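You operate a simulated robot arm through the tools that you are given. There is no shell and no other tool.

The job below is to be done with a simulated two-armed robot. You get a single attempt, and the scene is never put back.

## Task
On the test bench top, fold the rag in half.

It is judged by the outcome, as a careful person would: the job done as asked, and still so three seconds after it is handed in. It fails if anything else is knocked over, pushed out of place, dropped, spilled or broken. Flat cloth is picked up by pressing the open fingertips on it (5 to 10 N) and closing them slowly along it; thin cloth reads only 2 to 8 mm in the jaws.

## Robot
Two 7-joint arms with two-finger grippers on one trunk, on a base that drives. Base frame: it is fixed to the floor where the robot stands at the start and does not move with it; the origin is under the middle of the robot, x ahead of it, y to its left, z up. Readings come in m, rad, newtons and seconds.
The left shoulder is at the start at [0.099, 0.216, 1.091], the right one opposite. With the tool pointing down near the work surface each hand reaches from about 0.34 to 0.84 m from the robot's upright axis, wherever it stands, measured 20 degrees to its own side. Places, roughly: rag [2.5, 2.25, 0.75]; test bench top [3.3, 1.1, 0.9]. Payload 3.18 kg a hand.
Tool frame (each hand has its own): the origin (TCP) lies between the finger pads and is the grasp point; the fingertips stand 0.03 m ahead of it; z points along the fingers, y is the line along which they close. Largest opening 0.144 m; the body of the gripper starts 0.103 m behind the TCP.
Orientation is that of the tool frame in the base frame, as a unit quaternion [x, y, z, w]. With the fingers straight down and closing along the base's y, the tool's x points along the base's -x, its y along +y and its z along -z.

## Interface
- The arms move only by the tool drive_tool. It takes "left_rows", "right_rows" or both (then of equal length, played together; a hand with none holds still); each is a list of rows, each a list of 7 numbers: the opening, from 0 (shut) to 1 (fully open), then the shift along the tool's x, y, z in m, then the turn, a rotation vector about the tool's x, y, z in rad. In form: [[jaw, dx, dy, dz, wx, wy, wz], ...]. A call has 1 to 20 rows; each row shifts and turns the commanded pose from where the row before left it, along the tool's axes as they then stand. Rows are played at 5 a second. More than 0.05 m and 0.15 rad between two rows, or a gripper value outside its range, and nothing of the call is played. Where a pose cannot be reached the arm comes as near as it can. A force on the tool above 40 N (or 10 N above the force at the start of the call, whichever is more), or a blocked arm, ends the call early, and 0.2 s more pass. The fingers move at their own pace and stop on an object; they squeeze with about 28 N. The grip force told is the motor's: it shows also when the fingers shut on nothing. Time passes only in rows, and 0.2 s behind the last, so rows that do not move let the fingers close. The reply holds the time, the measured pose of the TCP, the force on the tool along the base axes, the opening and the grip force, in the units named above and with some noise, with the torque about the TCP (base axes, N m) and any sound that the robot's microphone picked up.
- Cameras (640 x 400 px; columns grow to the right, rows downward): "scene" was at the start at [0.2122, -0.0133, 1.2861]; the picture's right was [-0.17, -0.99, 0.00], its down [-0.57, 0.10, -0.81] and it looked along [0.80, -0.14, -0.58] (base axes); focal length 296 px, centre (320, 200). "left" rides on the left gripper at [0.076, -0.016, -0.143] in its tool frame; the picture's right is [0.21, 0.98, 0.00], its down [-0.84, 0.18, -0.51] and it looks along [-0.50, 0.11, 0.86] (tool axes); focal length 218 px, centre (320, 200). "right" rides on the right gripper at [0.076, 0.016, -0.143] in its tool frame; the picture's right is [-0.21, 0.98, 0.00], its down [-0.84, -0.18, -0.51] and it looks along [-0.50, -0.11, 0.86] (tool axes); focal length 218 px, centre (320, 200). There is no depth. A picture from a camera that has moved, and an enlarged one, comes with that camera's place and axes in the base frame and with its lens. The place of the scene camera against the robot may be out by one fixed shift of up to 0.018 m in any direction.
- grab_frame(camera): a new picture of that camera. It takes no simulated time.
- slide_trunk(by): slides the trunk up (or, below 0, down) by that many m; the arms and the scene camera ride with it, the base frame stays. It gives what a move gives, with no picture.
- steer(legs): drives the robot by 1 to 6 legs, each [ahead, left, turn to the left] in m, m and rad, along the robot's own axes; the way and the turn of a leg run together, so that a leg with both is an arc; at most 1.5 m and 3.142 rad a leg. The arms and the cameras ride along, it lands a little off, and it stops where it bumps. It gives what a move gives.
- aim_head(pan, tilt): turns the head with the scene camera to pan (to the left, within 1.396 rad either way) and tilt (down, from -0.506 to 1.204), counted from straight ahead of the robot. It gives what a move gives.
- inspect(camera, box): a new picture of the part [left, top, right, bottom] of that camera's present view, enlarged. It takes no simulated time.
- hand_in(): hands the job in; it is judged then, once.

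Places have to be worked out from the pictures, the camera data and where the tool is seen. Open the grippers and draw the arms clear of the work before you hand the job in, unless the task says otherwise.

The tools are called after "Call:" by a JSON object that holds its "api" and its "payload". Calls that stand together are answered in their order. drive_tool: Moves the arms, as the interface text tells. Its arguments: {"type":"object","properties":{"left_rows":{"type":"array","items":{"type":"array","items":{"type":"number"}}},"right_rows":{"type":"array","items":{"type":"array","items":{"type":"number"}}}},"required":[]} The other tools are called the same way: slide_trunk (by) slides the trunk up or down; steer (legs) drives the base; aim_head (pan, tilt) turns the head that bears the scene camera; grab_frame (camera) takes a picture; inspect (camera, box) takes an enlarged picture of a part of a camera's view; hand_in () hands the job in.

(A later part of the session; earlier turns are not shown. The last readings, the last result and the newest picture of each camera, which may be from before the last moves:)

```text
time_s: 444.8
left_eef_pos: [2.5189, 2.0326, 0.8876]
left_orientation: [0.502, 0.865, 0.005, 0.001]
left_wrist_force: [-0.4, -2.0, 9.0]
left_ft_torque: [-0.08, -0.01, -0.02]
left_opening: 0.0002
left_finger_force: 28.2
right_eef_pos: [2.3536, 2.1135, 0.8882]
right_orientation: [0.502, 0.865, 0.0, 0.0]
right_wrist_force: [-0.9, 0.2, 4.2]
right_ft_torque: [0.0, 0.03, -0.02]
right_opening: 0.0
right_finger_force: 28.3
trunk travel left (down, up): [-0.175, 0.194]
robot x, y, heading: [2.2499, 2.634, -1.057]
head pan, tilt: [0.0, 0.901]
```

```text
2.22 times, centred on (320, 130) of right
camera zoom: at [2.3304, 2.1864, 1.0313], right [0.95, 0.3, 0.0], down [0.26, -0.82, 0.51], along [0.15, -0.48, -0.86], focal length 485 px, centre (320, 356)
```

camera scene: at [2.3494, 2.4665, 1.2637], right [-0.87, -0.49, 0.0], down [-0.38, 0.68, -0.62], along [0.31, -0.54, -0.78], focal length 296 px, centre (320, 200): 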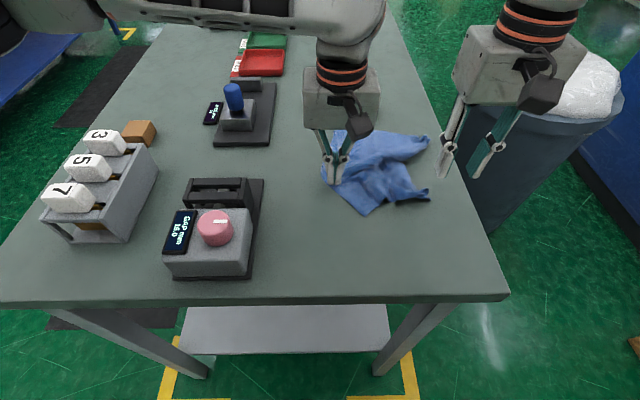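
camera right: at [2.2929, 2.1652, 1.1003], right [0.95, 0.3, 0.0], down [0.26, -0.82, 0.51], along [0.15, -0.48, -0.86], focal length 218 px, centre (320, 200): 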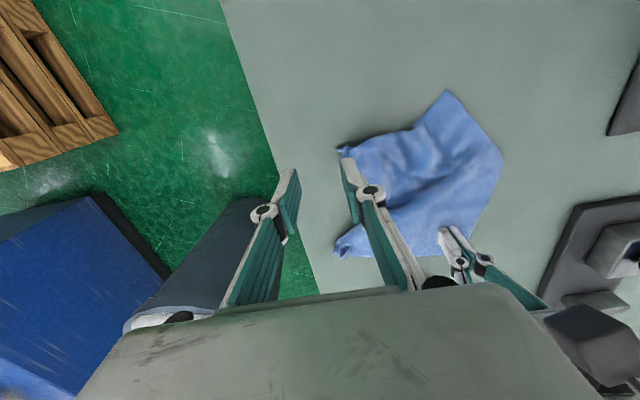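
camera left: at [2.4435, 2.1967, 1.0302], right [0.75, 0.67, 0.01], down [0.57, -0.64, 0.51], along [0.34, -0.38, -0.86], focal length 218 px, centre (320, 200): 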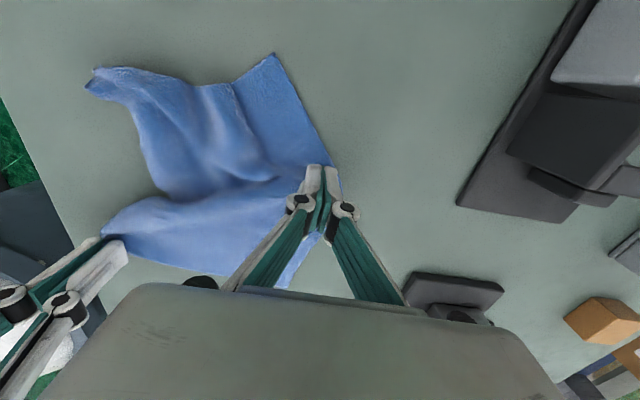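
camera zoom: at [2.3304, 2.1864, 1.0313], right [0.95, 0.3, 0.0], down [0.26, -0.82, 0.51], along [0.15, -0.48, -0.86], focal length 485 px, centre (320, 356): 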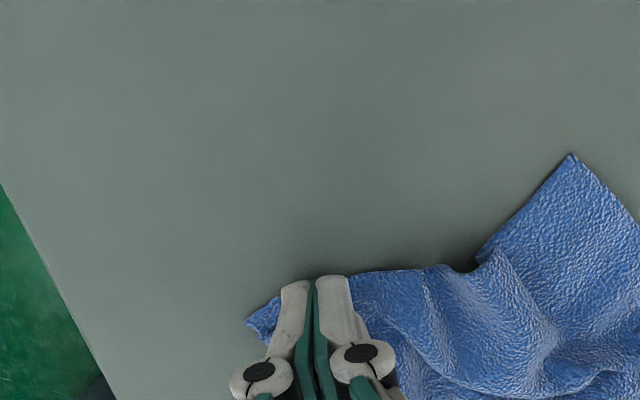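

Both press on the rag. I drag the near-right corner toward me and slightly right while the left pins.

Call:
{"api": "drive_tool", "payload": {"right_rows": [[0, 0, 0, 0.001, 0, 0, 0], [0, 0.006, -0.003, 0, 0, 0, 0], [0, 0.011, -0.005, 0, 0, 0, 0], [0, 0.011, -0.005, 0, 0, 0, 0], [0, 0.011, -0.005, 0, 0, 0, 0], [0, 0.011, -0.005, 0, 0, 0, 0]]}}

Call:
{"api": "grab_frame", "payload": {"camera": "scene"}}

Call:
{"api": "grab_frame", "payload": {"camera": "right"}}

```text
time_s: 446.2
left_eef_pos: [2.5186, 2.0338, 0.8881]
left_orientation: [0.502, 0.865, 0.004, 0.001]
left_wrist_force: [-0.2, -1.2, 6.7]
left_ft_torque: [-0.04, 0.07, 0.0]
left_opening: 0.0
left_finger_force: 28.7
right_eef_pos: [2.3102, 2.1429, 0.8884]
right_orientation: [0.501, 0.865, -0.001, 0.001]
right_wrist_force: [2.3, -2.0, 19.5]
right_ft_torque: [-0.27, -0.02, 0.0]
right_opening: 0.0
right_finger_force: 28.1
trunk travel left (down, up): [-0.175, 0.194]
robot x, y, heading: [2.2477, 2.632, -1.055]
head pan, tilt: [0.0, 0.901]
```

```text
taken
camera scene: at [2.3501, 2.4667, 1.2637], right [-0.87, -0.49, 0.0], down [-0.39, 0.68, -0.62], along [0.31, -0.54, -0.78], focal length 296 px, centre (320, 200)
```

scene: 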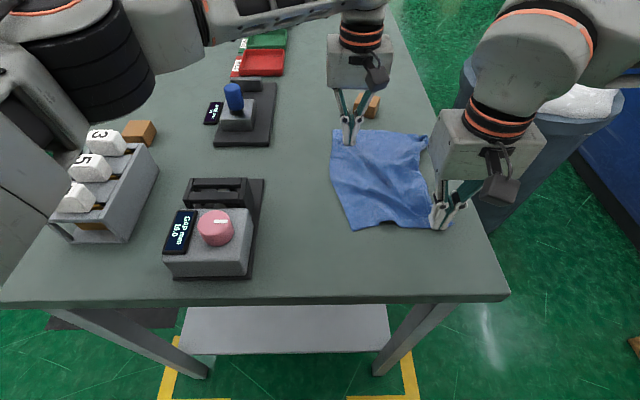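

```text
taken
camera right: at [2.2863, 2.2183, 1.0307], right [0.95, 0.3, 0.0], down [0.26, -0.82, 0.51], along [0.16, -0.48, -0.86], focal length 218 px, centre (320, 200)
```

right: 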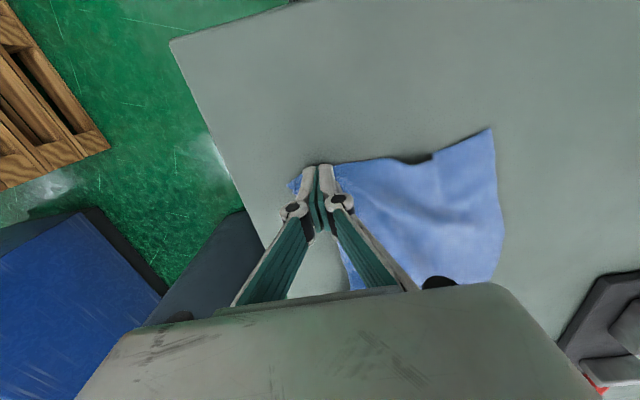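

The rag is spread out flat as a proper rectangle again. I lift both hands straight up and look.

Call:
{"api": "drive_tool", "payload": {"left_rows": [[0, 0, 0, -0.01, 0, 0, 0], [0.1, 0, 0, -0.03, 0, 0, 0], [0.2, 0, 0, -0.035, 0, 0, 0], [0.2, 0, 0, -0.03, 0, 0, 0]], "right_rows": [[0, 0, 0, -0.01, 0, 0, 0], [0.1, 0, 0, -0.03, 0, 0, 0], [0.2, 0, 0, -0.035, 0, 0, 0], [0.2, 0, 0, -0.03, 0, 0, 0]]}}

Call:
{"api": "grab_frame", "payload": {"camera": "scene"}}

Call:
{"api": "inspect", "payload": {"camera": "scene", "box": [310, 110, 470, 250]}}

Call:
{"api": "grab_frame", "payload": {"camera": "left"}}

Call:
{"api": "grab_frame", "payload": {"camera": "right"}}

```text
time_s: 447.2
left_eef_pos: [2.5185, 2.0319, 0.9932]
left_orientation: [0.502, 0.865, 0.004, 0.002]
left_wrist_force: [-0.3, 0.4, 0.3]
left_ft_torque: [-0.02, -0.02, 0.02]
left_opening: 0.0287
left_finger_force: 0.0
right_eef_pos: [2.3091, 2.1436, 0.9919]
right_orientation: [0.502, 0.865, 0.0, -0.001]
right_wrist_force: [-0.5, 1.0, -0.3]
right_ft_torque: [-0.01, -0.04, 0.03]
right_opening: 0.0287
right_finger_force: 0.0
trunk travel left (down, up): [-0.175, 0.194]
robot x, y, heading: [2.2463, 2.6335, -1.056]
head pan, tilt: [0.0, 0.901]
```

```text
taken
camera scene: at [2.3498, 2.4663, 1.2636], right [-0.87, -0.49, 0.0], down [-0.39, 0.68, -0.62], along [0.31, -0.54, -0.78], focal length 296 px, centre (320, 200)
```

scene: 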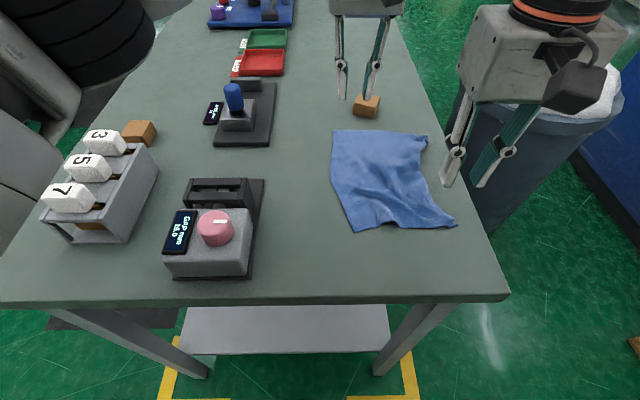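

```text
2.86 times, centred on (390, 180) of scene
camera zoom: at [2.3498, 2.4663, 1.2636], right [-0.87, -0.49, 0.0], down [-0.39, 0.68, -0.62], along [0.31, -0.54, -0.78], focal length 844 px, centre (120, 257)
```

zoom: 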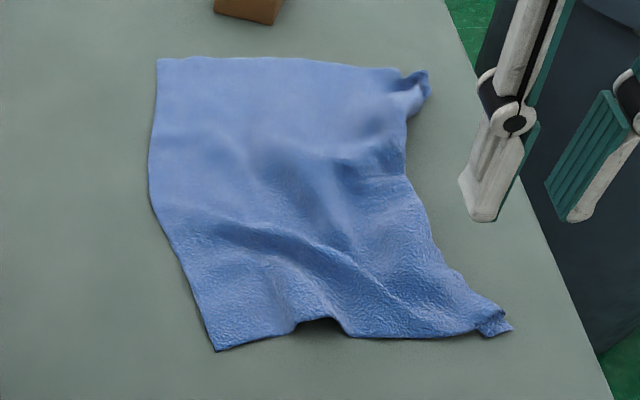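

```text
taken
camera left: at [2.4645, 2.0895, 1.1349], right [0.75, 0.67, 0.01], down [0.57, -0.65, 0.51], along [0.34, -0.37, -0.86], focal length 218 px, centre (320, 200)
```

left: 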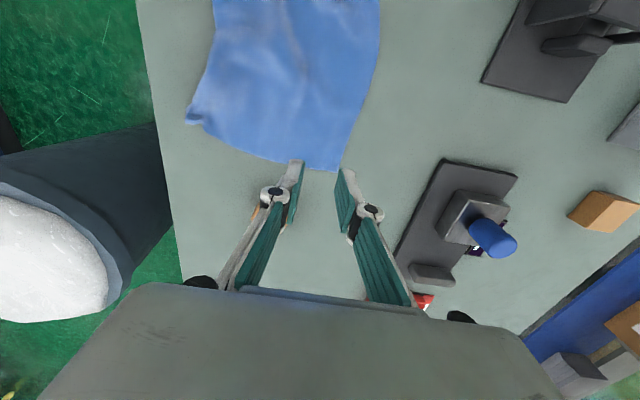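

```text
taken
camera right: at [2.2864, 2.218, 1.1352], right [0.95, 0.3, 0.0], down [0.26, -0.82, 0.51], along [0.15, -0.48, -0.86], focal length 218 px, centre (320, 200)
```

right: 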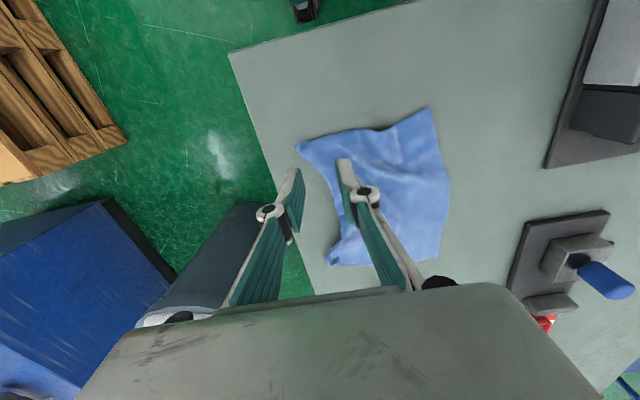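

The rag is flat again and the items are untouched. I shift the base 0.10 m to my right so the rag is centred between both arms, then look from the wrist cameras.

Call:
{"api": "steer", "payload": {"legs": [[0, -0.1, 0]]}}

Call:
{"api": "drive_tool", "payload": {"left_rows": [[0.2, 0, 0.03, 0, 0, 0, 0], [0.2, 0, 0.03, 0, 0, 0, 0], [0.2, 0, 0.03, 0, 0, 0, 0]], "right_rows": [[0.2, -0.045, 0.03, 0, 0, 0, 0], [0.2, -0.045, 0.03, 0, 0, 0, 0], [0.2, -0.045, 0.02, 0, 0, 0, 0]]}}

Call:
{"api": "grab_frame", "payload": {"camera": "left"}}

Call:
{"api": "grab_frame", "payload": {"camera": "right"}}

Call:
{"api": "grab_frame", "payload": {"camera": "scene"}}

```text
time_s: 448.7
left_eef_pos: [2.4288, 1.9805, 0.9913]
left_orientation: [0.502, 0.865, 0.005, 0.001]
left_wrist_force: [0.1, -0.7, -0.8]
left_ft_torque: [0.01, -0.04, -0.04]
left_opening: 0.029
left_finger_force: 0.0
right_eef_pos: [2.2219, 2.0932, 0.9915]
right_orientation: [0.502, 0.865, 0.001, -0.001]
right_wrist_force: [0.2, -0.7, 0.4]
right_ft_torque: [0.0, -0.03, -0.02]
right_opening: 0.0288
right_finger_force: 0.1
trunk travel left (down, up): [-0.175, 0.194]
robot x, y, heading: [2.1598, 2.5833, -1.058]
head pan, tilt: [0.0, 0.901]
```

```text
refused: row 1 steps farther than a row can; nothing moved
```

```text
taken
camera left: at [2.3761, 2.0385, 1.1335], right [0.75, 0.67, 0.01], down [0.57, -0.65, 0.51], along [0.34, -0.37, -0.86], focal length 218 px, centre (320, 200)
```

left: 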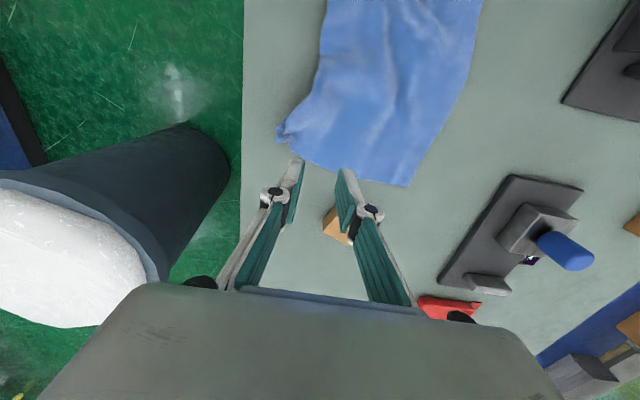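

```text
taken
camera right: at [2.1982, 2.1671, 1.1342], right [0.95, 0.3, 0.0], down [0.26, -0.82, 0.51], along [0.15, -0.48, -0.86], focal length 218 px, centre (320, 200)
```

right: 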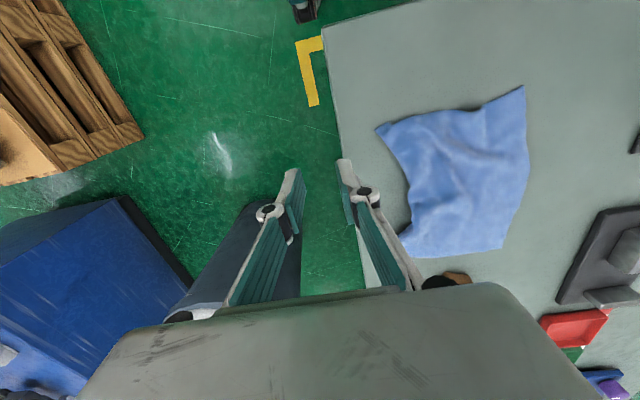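

```text
taken
camera scene: at [2.2616, 2.4153, 1.2633], right [-0.87, -0.49, 0.0], down [-0.38, 0.68, -0.62], along [0.31, -0.54, -0.78], focal length 296 px, centre (320, 200)
```

scene: 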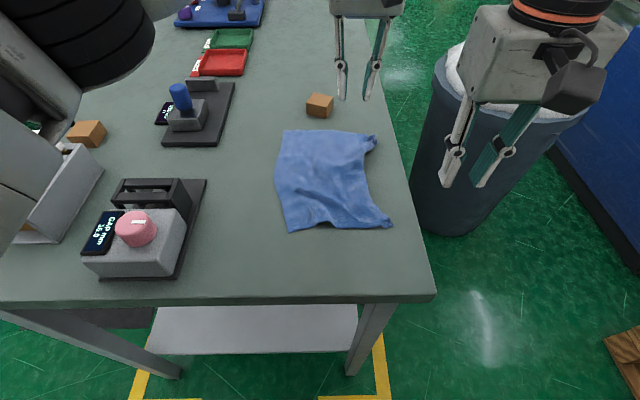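

I check the left elbow against the number-cube box by panning the head left.

Call:
{"api": "aim_head", "payload": {"pan": 0.7, "tilt": 0.7}}

Call:
{"api": "grab_frame", "payload": {"camera": "scene"}}

```text
time_s: 449.8
left_eef_pos: [2.4282, 1.9822, 0.991]
left_orientation: [0.502, 0.865, 0.005, 0.002]
left_wrist_force: [0.1, 0.2, 0.2]
left_ft_torque: [0.04, 0.01, 0.04]
left_opening: 0.0285
left_finger_force: 0.0
right_eef_pos: [2.2219, 2.0924, 0.9907]
right_orientation: [0.502, 0.865, 0.001, 0.0]
right_wrist_force: [0.3, 0.2, -0.3]
right_ft_torque: [0.0, 0.01, -0.01]
right_opening: 0.0289
right_finger_force: 0.0
trunk travel left (down, up): [-0.175, 0.194]
robot x, y, heading: [2.1582, 2.5807, -1.06]
head pan, tilt: [0.7, 0.7]
```

```text
taken
camera scene: at [2.3045, 2.4515, 1.2794], right [-0.35, -0.94, 0.0], down [-0.6, 0.23, -0.76], along [0.72, -0.27, -0.64], focal length 296 px, centre (320, 200)
```

scene: 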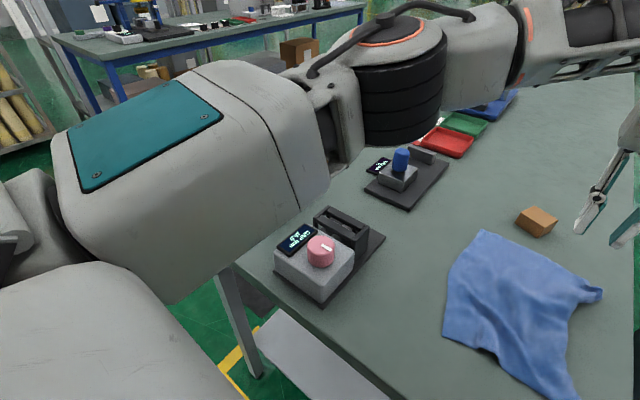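

The corners are: far-left (0.687,0.071), far-right (0.649,-0.104), near-left (0.445,0.049), near-right (0.457,-0.11). Plan: left pins the rag at mid-left, right grips the far-right corner and stretches the far edge. I position both hands.

Call:
{"api": "aim_head", "payload": {"pan": 0.0, "tilt": 0.9}}

Call:
{"api": "drive_tool", "payload": {"left_rows": [[0, 0.031, 0.0245, 0, 0, 0, 0], [0, 0.031, 0.0245, 0, 0, 0, 0], [0, 0.031, 0.0245, 0, 0, 0, 0], [0, 0.031, 0.0245, 0, 0, 0, 0], [0, 0, 0, 0.03, 0, 0, 0], [0, 0, 0, 0.03, 0, 0, 0], [0, 0, 0, 0.025, 0, 0, 0], [0, 0, 0, 0.015, 0, 0, 0], [0, 0, 0, 0.003, 0, 0, 0]], "right_rows": [[0.25, 0, 0, 0, 0, 0, 0], [0.25, 0, 0, 0, 0, 0, 0], [0.25, -0.03, 0.01, 0, 0, 0, 0], [0.25, -0.036, 0.018, 0, 0, 0, 0], [0.25, -0.038, 0.018, 0, 0, 0, 0], [0.25, -0.038, 0.018, 0, 0, 0, 0], [0.25, -0.036, 0.018, 0, 0, 0, 0], [0.25, 0, 0, 0.02, 0, 0, 0], [0.25, 0, 0, 0.02, 0, 0, 0]]}}

Call:
{"api": "grab_frame", "payload": {"camera": "right"}}

Call:
{"api": "grab_frame", "payload": {"camera": "left"}}

```text
time_s: 450.9
left_eef_pos: [2.4281, 1.9815, 0.9913]
left_orientation: [0.502, 0.865, 0.004, 0.001]
left_wrist_force: [0.1, 0.1, 0.5]
left_ft_torque: [-0.01, 0.0, 0.0]
left_opening: 0.0286
left_finger_force: 0.1
right_eef_pos: [2.2212, 2.093, 0.9926]
right_orientation: [0.503, 0.864, 0.001, 0.0]
right_wrist_force: [0.0, 0.0, 0.3]
right_ft_torque: [0.02, 0.01, 0.01]
right_opening: 0.0289
right_finger_force: 0.0
trunk travel left (down, up): [-0.175, 0.194]
robot x, y, heading: [2.1599, 2.5823, -1.064]
head pan, tilt: [0.0, 0.901]
```

```text
time_s: 452.9
left_eef_pos: [2.4543, 2.1384, 0.8894]
left_orientation: [0.502, 0.865, 0.004, 0.001]
left_wrist_force: [0.2, 0.0, 0.6]
left_ft_torque: [-0.03, 0.0, 0.01]
left_opening: 0.0001
left_finger_force: 27.9
right_eef_pos: [2.3811, 1.9791, 0.9494]
right_orientation: [0.502, 0.865, 0.001, -0.001]
right_wrist_force: [0.1, -0.8, -0.2]
right_ft_torque: [-0.02, -0.02, 0.0]
right_opening: 0.036
right_finger_force: 0.0
trunk travel left (down, up): [-0.175, 0.194]
robot x, y, heading: [2.1597, 2.5848, -1.058]
head pan, tilt: [0.0, 0.901]
```

```text
taken
camera right: at [2.3587, 2.0531, 1.0926], right [0.95, 0.3, 0.0], down [0.26, -0.82, 0.51], along [0.15, -0.48, -0.86], focal length 218 px, centre (320, 200)
```

right: 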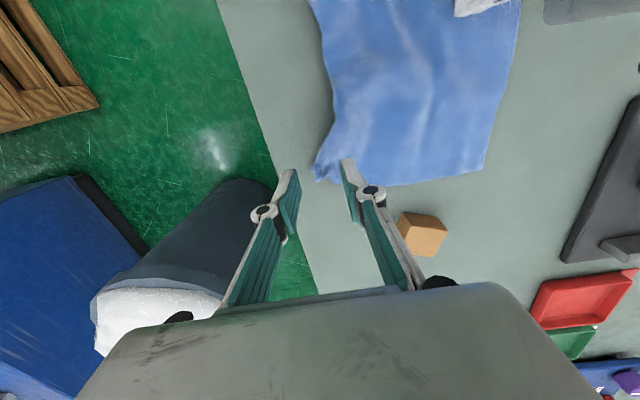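

```text
taken
camera left: at [2.4017, 2.1957, 1.0312], right [0.75, 0.67, 0.01], down [0.57, -0.65, 0.51], along [0.34, -0.37, -0.86], focal length 218 px, centre (320, 200)
```

left: 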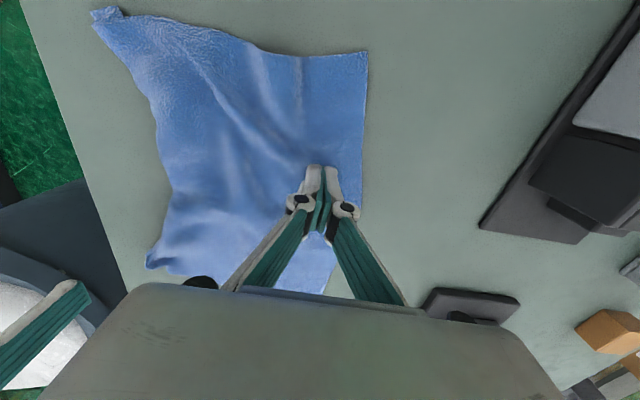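

The left presses inside the left edge and the right is above the far-right curl. I press the left down, and lower the right to straddle and close on the curl.

Call:
{"api": "drive_tool", "payload": {"left_rows": [[0, 0, 0, 0.001, 0, 0, 0], [0, 0, 0, 0.0005, 0, 0, 0], [0, 0, 0, 0, 0, 0, 0], [0, 0, 0, 0, 0, 0, 0], [0, 0, 0, 0, 0, 0, 0], [0, 0, 0, 0, 0, 0, 0], [0, 0, 0, 0, 0, 0, 0], [0, 0, 0, 0, 0, 0, 0], [0, 0, 0, 0, 0, 0, 0], [0, 0, 0, 0, 0, 0, 0]], "right_rows": [[0.24, -0.009, 0.001, 0.02, 0, 0, 0], [0.24, -0.009, 0.001, 0.02, 0, 0, 0], [0.24, 0, 0, 0.013, 0, 0, 0], [0.24, 0, 0, 0.004, 0, 0, 0], [0.2, 0, 0, 0, 0, 0, 0], [0.15, 0, 0, 0, 0, 0, 0], [0.1, 0, 0, 0, 0, 0, 0], [0.05, 0, 0, 0, 0, 0, 0], [0, 0, 0, 0, 0, 0, 0], [0, 0, 0, 0, 0, 0, 0]]}}

Call:
{"api": "inspect", "payload": {"camera": "right", "box": [220, 70, 420, 215]}}

```text
time_s: 455.1
left_eef_pos: [2.4536, 2.1373, 0.8882]
left_orientation: [0.502, 0.865, 0.005, 0.001]
left_wrist_force: [0.0, -0.3, 0.2]
left_ft_torque: [0.04, -0.01, 0.02]
left_opening: 0.0
left_finger_force: 28.2
right_eef_pos: [2.3931, 1.9651, 0.8949]
right_orientation: [0.502, 0.865, 0.001, -0.001]
right_wrist_force: [0.1, 0.4, 1.4]
right_ft_torque: [0.01, -0.06, 0.02]
right_opening: 0.0029
right_finger_force: 24.3
trunk travel left (down, up): [-0.175, 0.194]
robot x, y, heading: [2.1577, 2.5808, -1.06]
head pan, tilt: [0.0, 0.901]
```

```text
2.76 times, centred on (320, 142) of right
camera zoom: at [2.3696, 2.0394, 1.0373], right [0.95, 0.3, 0.0], down [0.26, -0.82, 0.51], along [0.15, -0.48, -0.86], focal length 602 px, centre (320, 359)
```

zoom: 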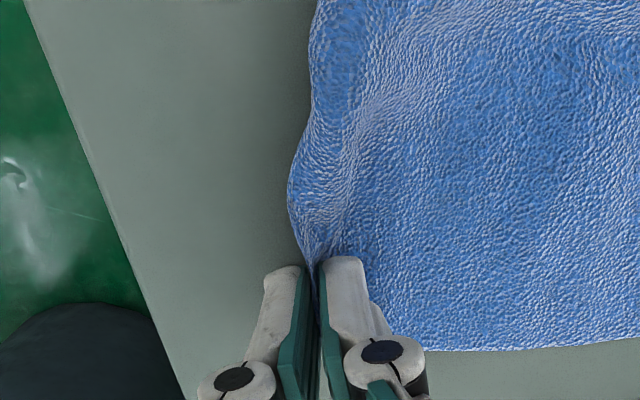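

The right grips the far-right corner (2.9 mm). I press the left pin down for some force and let the right stretch outward.

Call:
{"api": "drive_tool", "payload": {"left_rows": [[0, 0, 0, 0.0015, 0, 0, 0], [0, 0, 0, 0.001, 0, 0, 0], [0, 0, 0, 0, 0, 0, 0], [0, 0, 0, 0, 0, 0, 0], [0, 0, 0, 0, 0, 0, 0], [0, 0, 0, 0, 0, 0, 0]], "right_rows": [[0, 0, 0, 0, 0, 0, 0], [0, 0, 0, -0.004, 0, 0, 0], [0, -0.002, -0.01, 0, 0, 0, 0], [0, -0.002, -0.01, 0, 0, 0, 0], [0, -0.002, -0.01, 0, 0, 0, 0], [0, -0.001, -0.008, 0, 0, 0, 0]]}}

Call:
{"api": "grab_frame", "payload": {"camera": "right"}}

Call:
{"api": "grab_frame", "payload": {"camera": "left"}}

```text
time_s: 456.5
left_eef_pos: [2.4541, 2.1396, 0.8874]
left_orientation: [0.502, 0.865, 0.003, 0.003]
left_wrist_force: [3.5, -2.6, 26.7]
left_ft_torque: [-0.08, -0.02, 0.01]
left_opening: 0.0001
left_finger_force: 27.9
right_eef_pos: [2.3625, 1.9407, 0.8996]
right_orientation: [0.501, 0.865, 0.0, 0.001]
right_wrist_force: [-0.7, 0.4, 2.6]
right_ft_torque: [0.05, 0.04, -0.03]
right_opening: 0.0038
right_finger_force: 33.5
trunk travel left (down, up): [-0.175, 0.194]
robot x, y, heading: [2.1587, 2.5818, -1.06]
head pan, tilt: [0.0, 0.901]
```

```text
taken
camera right: at [2.339, 2.016, 1.0424], right [0.95, 0.3, 0.0], down [0.26, -0.82, 0.51], along [0.16, -0.48, -0.86], focal length 218 px, centre (320, 200)
```

right: 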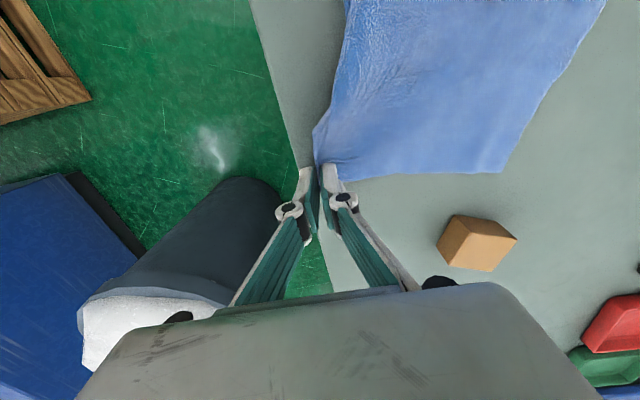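

```text
taken
camera left: at [2.4005, 2.1961, 1.0298], right [0.75, 0.67, 0.01], down [0.57, -0.64, 0.51], along [0.34, -0.38, -0.86], focal length 218 px, centre (320, 200)
```

left: 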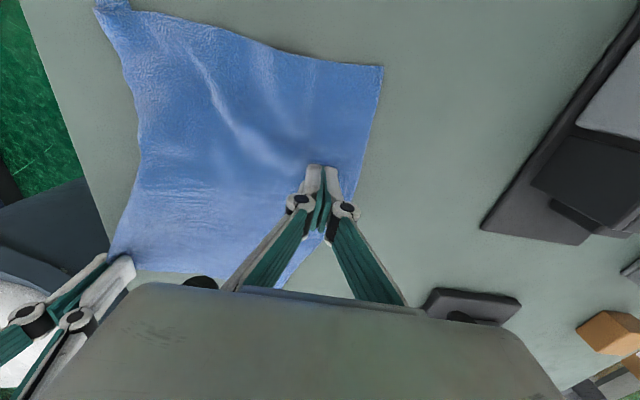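

The far edge is stretched between the right grip and the far-left corner (about (0.69,0.02)). The hands are too close for two sideways grips, so I turn the left hand 90 degrees and bring it to the left edge just short of the far-left corner.

Call:
{"api": "drive_tool", "payload": {"left_rows": [[0, 0, 0, -0.03, 0, 0, 0], [0.1, 0, 0, -0.035, 0, 0, 0], [0.2, 0, 0, -0.03, 0, 0, 0.1428], [0.2, 0, 0, 0, 0, 0, 0.1428], [0.2, 0, 0, 0, 0, 0, 0.1428], [0.2, 0, 0, 0, 0, 0, 0.1428], [0.2, 0, 0, 0, 0, 0, 0.1428], [0.2, 0, 0, 0, 0, 0, 0.1428], [0.2, 0, 0, 0, 0, 0, 0.1428], [0.2, 0, 0, 0, 0, 0, 0.1428], [0.2, 0, 0, 0, 0, 0, 0.1428], [0.2, 0, 0, 0, 0, 0, 0.1428], [0.2, 0, 0, 0, 0, 0, 0.1428], [0.2, -0.005, 0.035, 0, 0, 0, 0], [0.2, -0.006, 0.035, 0, 0, 0, 0], [0.2, -0.006, 0.035, 0, 0, 0, 0], [0.2, -0.006, 0.027, 0.02, 0, 0, 0], [0.2, 0, 0, 0.03, 0, 0, 0]]}}

Call:
{"api": "grab_frame", "payload": {"camera": "left"}}

Call:
{"api": "grab_frame", "payload": {"camera": "scene"}}

```text
time_s: 460.3
left_eef_pos: [2.5014, 2.0135, 0.9306]
left_orientation: [0.967, 0.256, 0.005, -0.003]
left_wrist_force: [0.1, 0.3, -0.1]
left_ft_torque: [-0.01, 0.01, 0.0]
left_opening: 0.0285
left_finger_force: 0.1
right_eef_pos: [2.3638, 1.9405, 0.8988]
right_orientation: [0.502, 0.865, 0.001, -0.001]
right_wrist_force: [0.3, -0.7, 0.4]
right_ft_torque: [0.01, 0.01, 0.03]
right_opening: 0.0038
right_finger_force: 23.7
trunk travel left (down, up): [-0.175, 0.194]
robot x, y, heading: [2.1605, 2.5848, -1.057]
head pan, tilt: [0.0, 0.901]
```

```text
taken
camera left: at [2.5581, 2.064, 1.0737], right [0.67, -0.75, 0.0], down [-0.65, -0.58, 0.5], along [-0.37, -0.33, -0.87], focal length 218 px, centre (320, 200)
```

left: 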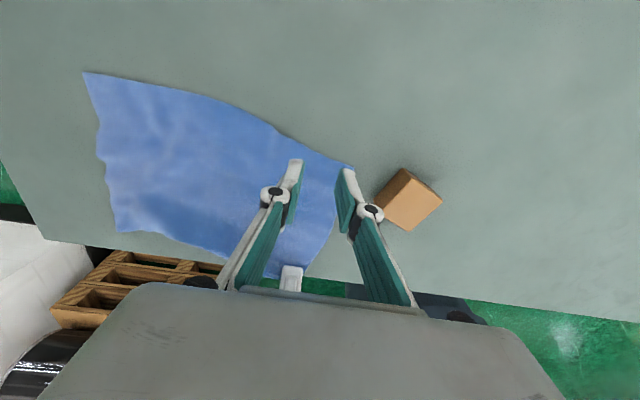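

```text
taken
camera scene: at [2.2626, 2.4153, 1.2631], right [-0.87, -0.49, 0.0], down [-0.39, 0.68, -0.62], along [0.3, -0.54, -0.78], focal length 296 px, centre (320, 200)
```

scene: 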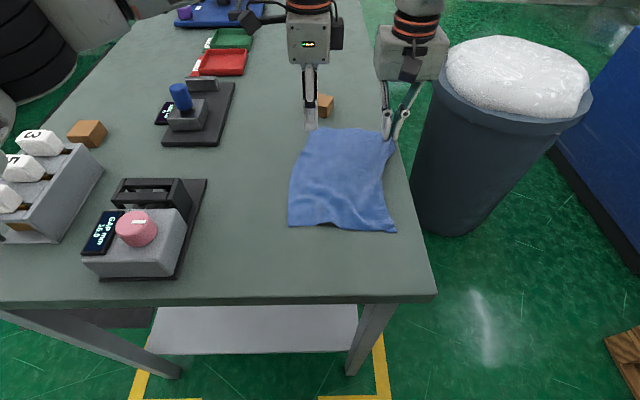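

Now the rag is spread square with the right hand holding the far-right corner and the left hand over the far-left one. I descend with the left to contact.

Call:
{"api": "drive_tool", "payload": {"left_rows": [[0.2, 0, 0, 0.02, 0, 0, 0], [0.2, 0, 0, 0.014, 0, 0, 0], [0.2, 0, 0, 0.005, 0, 0, 0], [0.2, 0, 0, 0.002, 0, 0, 0], [0.2, 0, 0, 0, 0, 0, 0]]}}

Call:
{"api": "inspect", "payload": {"camera": "left", "box": [220, 90, 420, 215]}}

```text
time_s: 461.5
left_eef_pos: [2.4994, 2.0127, 0.8915]
left_orientation: [0.966, 0.257, 0.004, -0.002]
left_wrist_force: [-0.9, 0.2, 5.2]
left_ft_torque: [-0.03, 0.01, -0.03]
left_opening: 0.0285
left_finger_force: 0.1
right_eef_pos: [2.3625, 1.9401, 0.8986]
right_orientation: [0.503, 0.864, -0.001, 0.0]
right_wrist_force: [0.5, 0.3, -0.4]
right_ft_torque: [0.01, -0.04, 0.03]
right_opening: 0.0045
right_finger_force: 24.5
trunk travel left (down, up): [-0.175, 0.194]
robot x, y, heading: [2.1582, 2.5812, -1.055]
head pan, tilt: [0.0, 0.901]
```

```text
3.20 times, centred on (320, 152) of left
camera zoom: at [2.556, 2.0638, 1.0341], right [0.67, -0.75, 0.0], down [-0.65, -0.58, 0.5], along [-0.37, -0.33, -0.87], focal length 698 px, centre (320, 352)
```

zoom: 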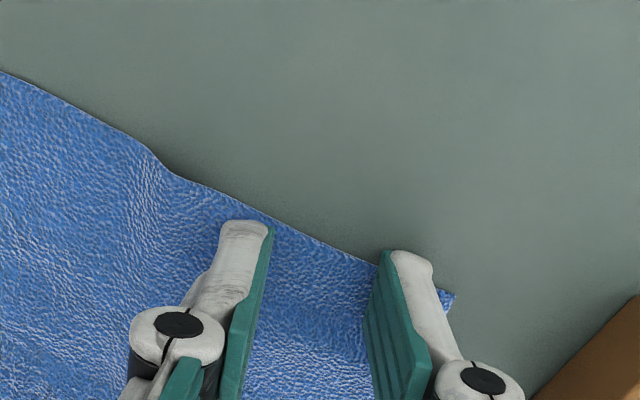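

5 N contact, both fingers catch the edge near the corner. I press slightly more and close half-way.

Call:
{"api": "drive_tool", "payload": {"left_rows": [[0.19, 0, 0, 0.0008, 0, 0, 0], [0.18, 0, 0, 0, 0, 0, 0], [0.17, 0, 0, 0.0003, 0, 0, 0], [0.16, 0, 0, 0, 0, 0, 0], [0.15, 0, 0, 0, 0, 0, 0], [0.14, 0, 0, 0.0003, 0, 0, 0], [0.13, 0, 0, 0, 0, 0, 0], [0.12, 0, 0, 0, 0, 0, 0], [0.11, 0, 0, 0.0003, 0, 0, 0], [0.1, 0, 0, 0, 0, 0, 0]]}}

Call:
{"api": "inspect", "payload": {"camera": "left", "box": [220, 90, 420, 215]}}

```text
time_s: 463.7
left_eef_pos: [2.4978, 2.0136, 0.8895]
left_orientation: [0.967, 0.255, 0.005, 0.0]
left_wrist_force: [1.2, -2.5, 26.1]
left_ft_torque: [-0.13, -0.03, 0.01]
left_opening: 0.0129
left_finger_force: 0.0
right_eef_pos: [2.3608, 1.9408, 0.8999]
right_orientation: [0.502, 0.865, -0.001, 0.0]
right_wrist_force: [0.6, 0.1, -0.7]
right_ft_torque: [0.02, -0.03, 0.01]
right_opening: 0.0046
right_finger_force: 25.0
trunk travel left (down, up): [-0.175, 0.194]
robot x, y, heading: [2.1603, 2.5872, -1.056]
head pan, tilt: [0.0, 0.901]
```

```text
3.20 times, centred on (320, 152) of left
camera zoom: at [2.5559, 2.0649, 1.0327], right [0.67, -0.75, 0.0], down [-0.65, -0.58, 0.5], along [-0.37, -0.34, -0.87], focal length 698 px, centre (320, 352)
```

zoom: 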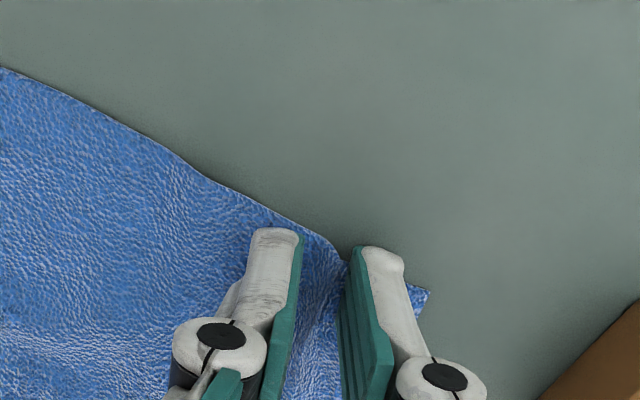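

A ridge has formed (26 N, so I ease a bit) and I close fully.

Call:
{"api": "drive_tool", "payload": {"left_rows": [[0.09, 0, 0, -0.0005, 0, 0, 0], [0.08, 0, 0, 0, 0, 0, 0], [0.07, 0, 0, 0, 0, 0, 0], [0.06, 0, 0, 0, 0, 0, 0], [0.05, 0, 0, 0, 0, 0, 0], [0.04, 0, 0, 0, 0, 0, 0], [0.02, 0, 0, 0, 0, 0, 0], [0.0, 0, 0, 0, 0, 0, 0], [0.0, 0, 0, 0, 0, 0, 0]]}}

Call:
{"api": "inspect", "payload": {"camera": "left", "box": [220, 90, 420, 215]}}

```text
time_s: 465.7
left_eef_pos: [2.4972, 2.0134, 0.8889]
left_orientation: [0.966, 0.257, 0.004, -0.002]
left_wrist_force: [1.4, 4.5, 63.2]
left_ft_torque: [-0.36, 0.36, 0.04]
left_opening: 0.0006
left_finger_force: 25.4
right_eef_pos: [2.362, 1.942, 0.8998]
right_orientation: [0.502, 0.865, 0.0, 0.0]
right_wrist_force: [0.2, 0.2, 0.0]
right_ft_torque: [-0.15, 0.23, 0.02]
right_opening: 0.0047
right_finger_force: 36.7
trunk travel left (down, up): [-0.175, 0.194]
robot x, y, heading: [2.1637, 2.5848, -1.059]
head pan, tilt: [0.0, 0.901]
```

```text
3.20 times, centred on (320, 152) of left
camera zoom: at [2.5558, 2.0642, 1.0315], right [0.67, -0.75, 0.0], down [-0.65, -0.58, 0.5], along [-0.37, -0.33, -0.87], focal length 698 px, centre (320, 352)
```

zoom: 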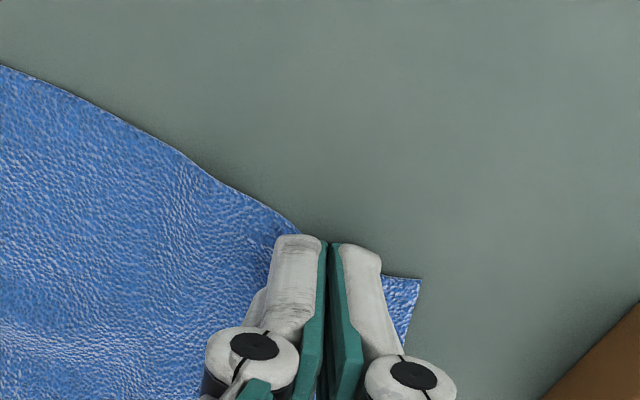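

Force is high from the bunched cloth underneath; I lift both hands a little and check that both hold.

Call:
{"api": "drive_tool", "payload": {"left_rows": [[0, 0, 0, -0.008, 0, 0, 0], [0, 0, 0, -0.012, 0, 0, 0], [0, 0, 0, -0.012, 0, 0, 0]], "right_rows": [[0, 0, 0, -0.003, 0, 0, 0], [0, 0, 0, -0.01, 0, 0, 0], [0, 0, 0, -0.01, 0, 0, 0]]}}

Call:
{"api": "grab_frame", "payload": {"camera": "scene"}}

Call:
{"api": "grab_frame", "payload": {"camera": "left"}}

Call:
{"api": "grab_frame", "payload": {"camera": "right"}}

```text
time_s: 466.5
left_eef_pos: [2.4985, 2.0127, 0.9195]
left_orientation: [0.967, 0.256, 0.003, -0.003]
left_wrist_force: [-0.2, -0.2, 1.0]
left_ft_torque: [0.02, 0.02, 0.0]
left_opening: 0.0005
left_finger_force: 22.3
right_eef_pos: [2.3629, 1.94, 0.9212]
right_orientation: [0.503, 0.864, 0.001, 0.0]
right_wrist_force: [-0.5, -1.6, -0.4]
right_ft_torque: [0.13, -0.22, 0.02]
right_opening: 0.0039
right_finger_force: 34.8
trunk travel left (down, up): [-0.175, 0.194]
robot x, y, heading: [2.1576, 2.5808, -1.056]
head pan, tilt: [0.0, 0.901]
```

```text
taken
camera scene: at [2.2619, 2.4157, 1.2633], right [-0.87, -0.49, 0.0], down [-0.38, 0.68, -0.62], along [0.31, -0.54, -0.78], focal length 296 px, centre (320, 200)
```

scene: 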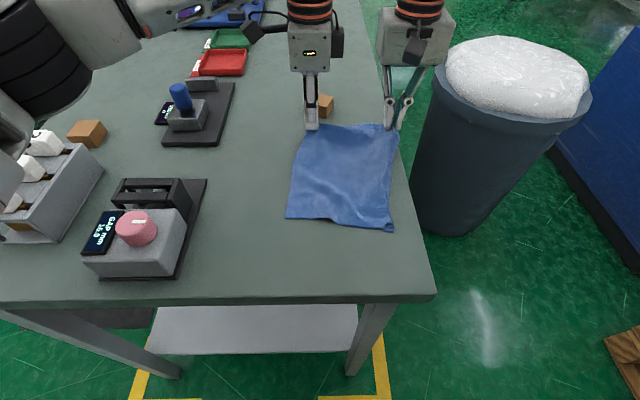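

```text
taken
camera left: at [2.5565, 2.0636, 1.0621], right [0.67, -0.75, 0.0], down [-0.65, -0.58, 0.5], along [-0.37, -0.33, -0.87], focal length 218 px, centre (320, 200)
```

left: 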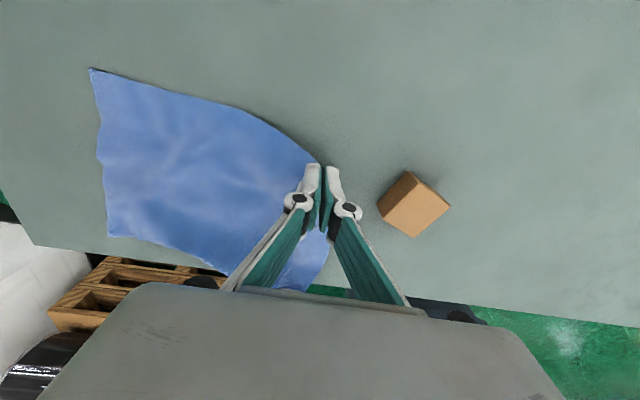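

```text
taken
camera right: at [2.3396, 2.0136, 1.0646], right [0.95, 0.3, 0.0], down [0.26, -0.82, 0.51], along [0.15, -0.48, -0.86], focal length 218 px, centre (320, 200)
```

right: 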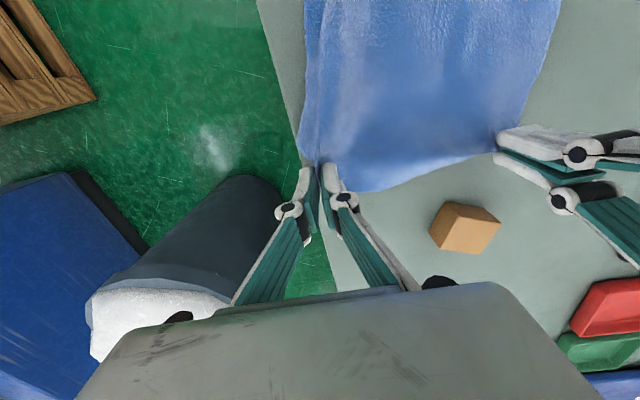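

Both hands hold the far edge and the rest lies flat. Now the fold: both hands follow an arc toward me over the middle line; first half of the arc.

Call:
{"api": "drive_tool", "payload": {"left_rows": [[0, 0.001, -0.011, -0.018, 0, 0, 0], [0, 0.001, -0.011, -0.018, 0, 0, 0], [0, 0.0015, -0.0175, -0.0125, 0, 0, 0], [0, 0.0015, -0.0175, -0.0125, 0, 0, 0], [0, 0.001, -0.0125, -0.0025, 0, 0, 0], [0, 0.001, -0.0125, -0.0025, 0, 0, 0]], "right_rows": [[0, 0.012, 0.001, -0.0185, 0, 0, 0], [0, 0.012, 0.001, -0.0185, 0, 0, 0], [0, 0.02, 0.0015, -0.0135, 0, 0, 0], [0, 0.02, 0.0015, -0.0135, 0, 0, 0], [0, 0.0165, 0.001, -0.0035, 0, 0, 0], [0, 0.0165, 0.001, -0.0035, 0, 0, 0]]}}

Call:
{"api": "grab_frame", "payload": {"camera": "scene"}}

Call:
{"api": "grab_frame", "payload": {"camera": "left"}}

Call:
{"api": "grab_frame", "payload": {"camera": "right"}}

```text
time_s: 467.9
left_eef_pos: [2.4628, 2.0875, 0.987]
left_orientation: [0.967, 0.256, 0.003, -0.002]
left_wrist_force: [0.1, 0.0, -1.0]
left_ft_torque: [-0.02, -0.01, -0.01]
left_opening: 0.0038
left_finger_force: 24.6
right_eef_pos: [2.3201, 2.0271, 0.9954]
right_orientation: [0.502, 0.865, 0.0, 0.0]
right_wrist_force: [-0.4, 0.5, 2.8]
right_ft_torque: [-0.16, 0.06, 0.0]
right_opening: 0.0017
right_finger_force: 25.4
trunk travel left (down, up): [-0.175, 0.194]
robot x, y, heading: [2.1608, 2.5799, -1.058]
head pan, tilt: [0.0, 0.901]
```

```text
taken
camera scene: at [2.2615, 2.4164, 1.2636], right [-0.87, -0.49, 0.0], down [-0.38, 0.68, -0.62], along [0.31, -0.54, -0.78], focal length 296 px, centre (320, 200)
```

scene: 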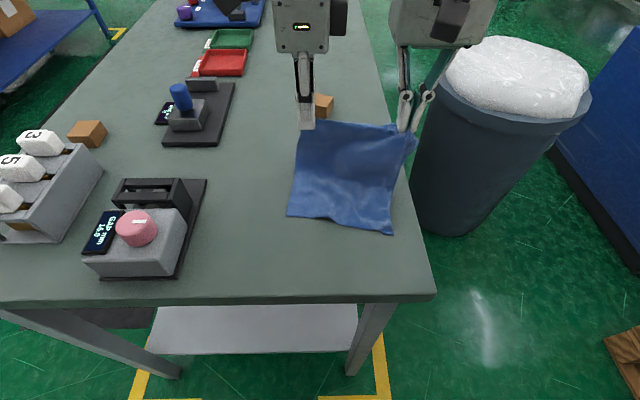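

```text
taken
camera left: at [2.5197, 2.139, 1.1294], right [0.67, -0.75, 0.0], down [-0.65, -0.58, 0.5], along [-0.37, -0.33, -0.87], focal length 218 px, centre (320, 200)
```

left: 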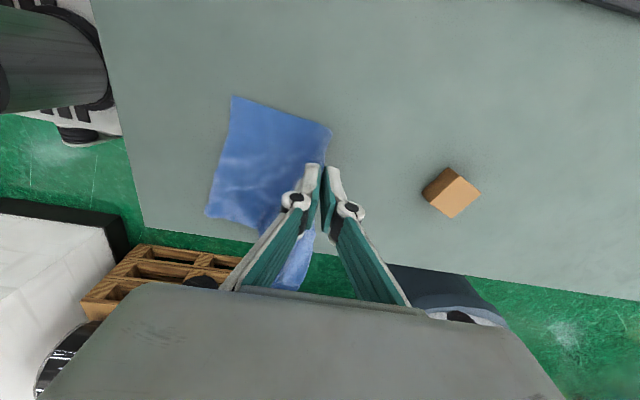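

```text
taken
camera right: at [2.2972, 2.1021, 1.1367], right [0.95, 0.3, 0.0], down [0.26, -0.82, 0.51], along [0.15, -0.48, -0.86], focal length 218 px, centre (320, 200)
```

right: 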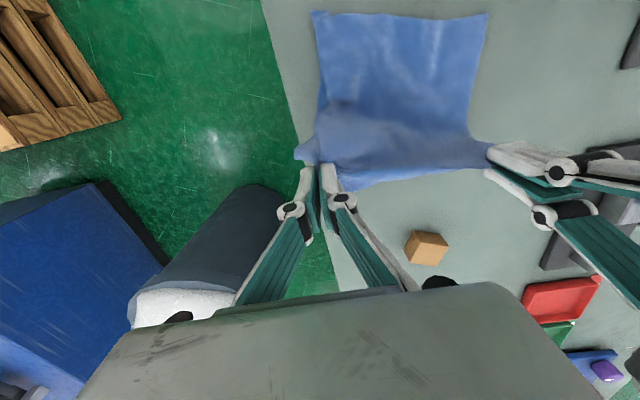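

The far half stands upright and the near half lies flat, near edge in place. I continue over and down toward the near edge.

Call:
{"api": "drive_tool", "payload": {"left_rows": [[0, 0.001, -0.0135, 0.00425, 0, 0, 0], [0, 0.001, -0.0135, 0.00425, 0, 0, 0], [0, 0.0015, -0.0125, 0.0115, 0, 0, 0], [0, 0.0015, -0.0125, 0.0115, 0, 0, 0], [0, 0.0015, -0.009, 0.0125, 0, 0, 0], [0, 0.0015, -0.009, 0.0125, 0, 0, 0]], "right_rows": [[0, 0.0175, 0.001, 0.0065, 0, 0, 0], [0, 0.0175, 0.001, 0.0065, 0, 0, 0], [0, 0.0175, 0.001, 0.012, 0, 0, 0], [0, 0.0175, 0.001, 0.012, 0, 0, 0], [0, 0.0115, 0.001, 0.014, 0, 0, 0], [0, 0.0115, 0.001, 0.014, 0, 0, 0]]}}

Call:
{"api": "grab_frame", "payload": {"camera": "scene"}}

Call:
{"api": "grab_frame", "payload": {"camera": "left"}}

Call:
{"api": "grab_frame", "payload": {"camera": "right"}}

```text
time_s: 469.3
left_eef_pos: [2.4359, 2.1502, 0.9309]
left_orientation: [0.967, 0.256, 0.004, -0.002]
left_wrist_force: [0.6, -1.3, 2.0]
left_ft_torque: [-0.03, -0.03, 0.0]
left_opening: 0.0015
left_finger_force: 28.9
right_eef_pos: [2.2786, 2.1126, 0.9267]
right_orientation: [0.502, 0.865, 0.0, 0.0]
right_wrist_force: [0.0, 0.3, -1.5]
right_ft_torque: [0.0, 0.0, -0.02]
right_opening: 0.0055
right_finger_force: 35.4
trunk travel left (down, up): [-0.175, 0.194]
robot x, y, heading: [2.1599, 2.5827, -1.056]
head pan, tilt: [0.0, 0.901]
```

```text
taken
camera scene: at [2.2619, 2.4155, 1.2633], right [-0.87, -0.49, 0.0], down [-0.38, 0.68, -0.62], along [0.3, -0.54, -0.78], focal length 296 px, centre (320, 200)
```

scene: 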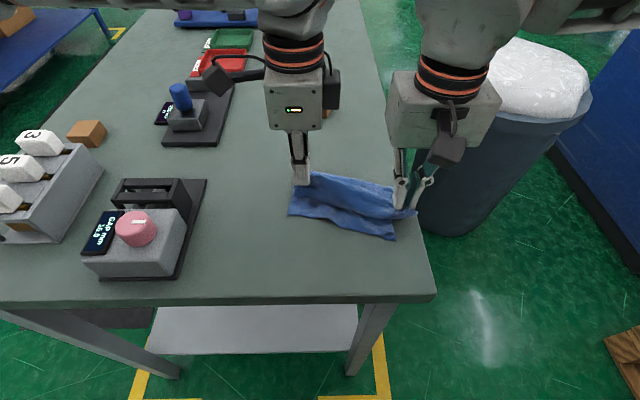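

```text
taken
camera left: at [2.4937, 2.2013, 1.0736], right [0.67, -0.75, 0.0], down [-0.65, -0.58, 0.5], along [-0.37, -0.33, -0.87], focal length 218 px, centre (320, 200)
```

left: 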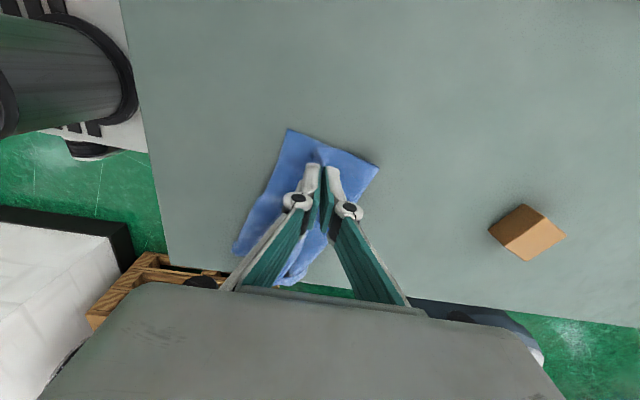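

```text
taken
camera right: at [2.2559, 2.186, 1.069], right [0.95, 0.3, 0.0], down [0.26, -0.82, 0.51], along [0.15, -0.48, -0.86], focal length 218 px, centre (320, 200)
```

right: 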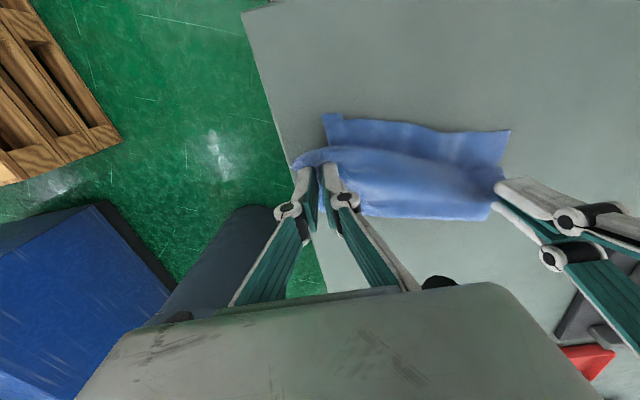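

The upper half comes down nicely. I finish: left 1.5 cm left and 0.8 cm back, right 1 cm left and 2.4 cm back, while lowering onto the near corners.

Call:
{"api": "drive_tool", "payload": {"left_rows": [[0, 0.005, -0.003, 0.012, 0, 0, 0], [0, 0.005, -0.003, 0.012, 0, 0, 0], [0, 0.004, -0.002, 0.009, 0, 0, 0], [0, 0, 0, 0.003, 0, 0, 0]], "right_rows": [[0, 0.01, 0.004, 0.01, 0, 0, 0], [0, 0.008, 0.003, 0.01, 0, 0, 0], [0, 0.006, 0.003, 0.009, 0, 0, 0], [0, 0, 0, 0.003, 0, 0, 0]]}}

Call:
{"api": "grab_frame", "payload": {"camera": "scene"}}

Call:
{"api": "grab_frame", "payload": {"camera": "left"}}

Call:
{"api": "grab_frame", "payload": {"camera": "right"}}

```text
time_s: 470.3
left_eef_pos: [2.4435, 2.1646, 0.893]
left_orientation: [0.967, 0.256, 0.005, -0.002]
left_wrist_force: [-1.0, -0.4, -1.3]
left_ft_torque: [0.04, -0.03, -0.02]
left_opening: 0.0019
left_finger_force: 25.8
right_eef_pos: [2.2753, 2.137, 0.8965]
right_orientation: [0.502, 0.865, 0.0, -0.001]
right_wrist_force: [0.6, 0.5, -0.5]
right_ft_torque: [-0.01, 0.0, 0.01]
right_opening: 0.0025
right_finger_force: 25.6
trunk travel left (down, up): [-0.175, 0.194]
robot x, y, heading: [2.1573, 2.5829, -1.057]
head pan, tilt: [0.0, 0.901]
```

```text
taken
camera scene: at [2.2619, 2.4156, 1.2634], right [-0.87, -0.49, 0.0], down [-0.38, 0.68, -0.62], along [0.3, -0.54, -0.78], focal length 296 px, centre (320, 200)
```

scene: 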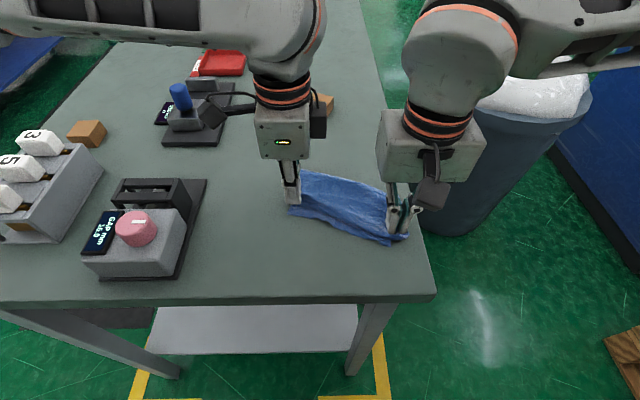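

```text
taken
camera left: at [2.5022, 2.2165, 1.0369], right [0.67, -0.75, 0.0], down [-0.65, -0.58, 0.5], along [-0.37, -0.33, -0.87], focal length 218 px, centre (320, 200)
```

left: 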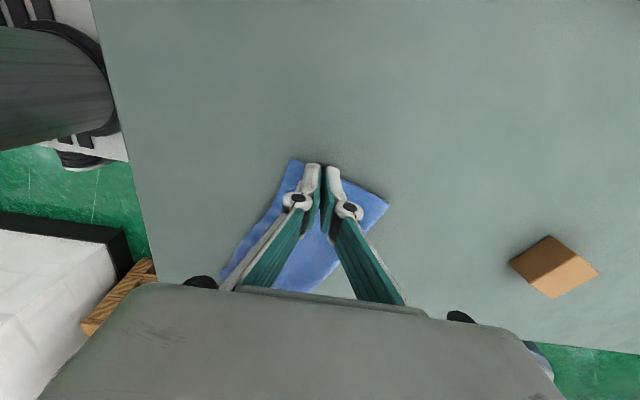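

```text
taken
camera right: at [2.2527, 2.2113, 1.038], right [0.95, 0.3, 0.0], down [0.26, -0.82, 0.51], along [0.15, -0.48, -0.86], focal length 218 px, centre (320, 200)
```

right: 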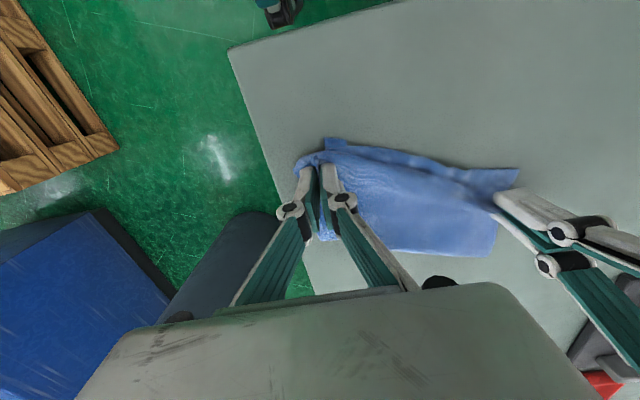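

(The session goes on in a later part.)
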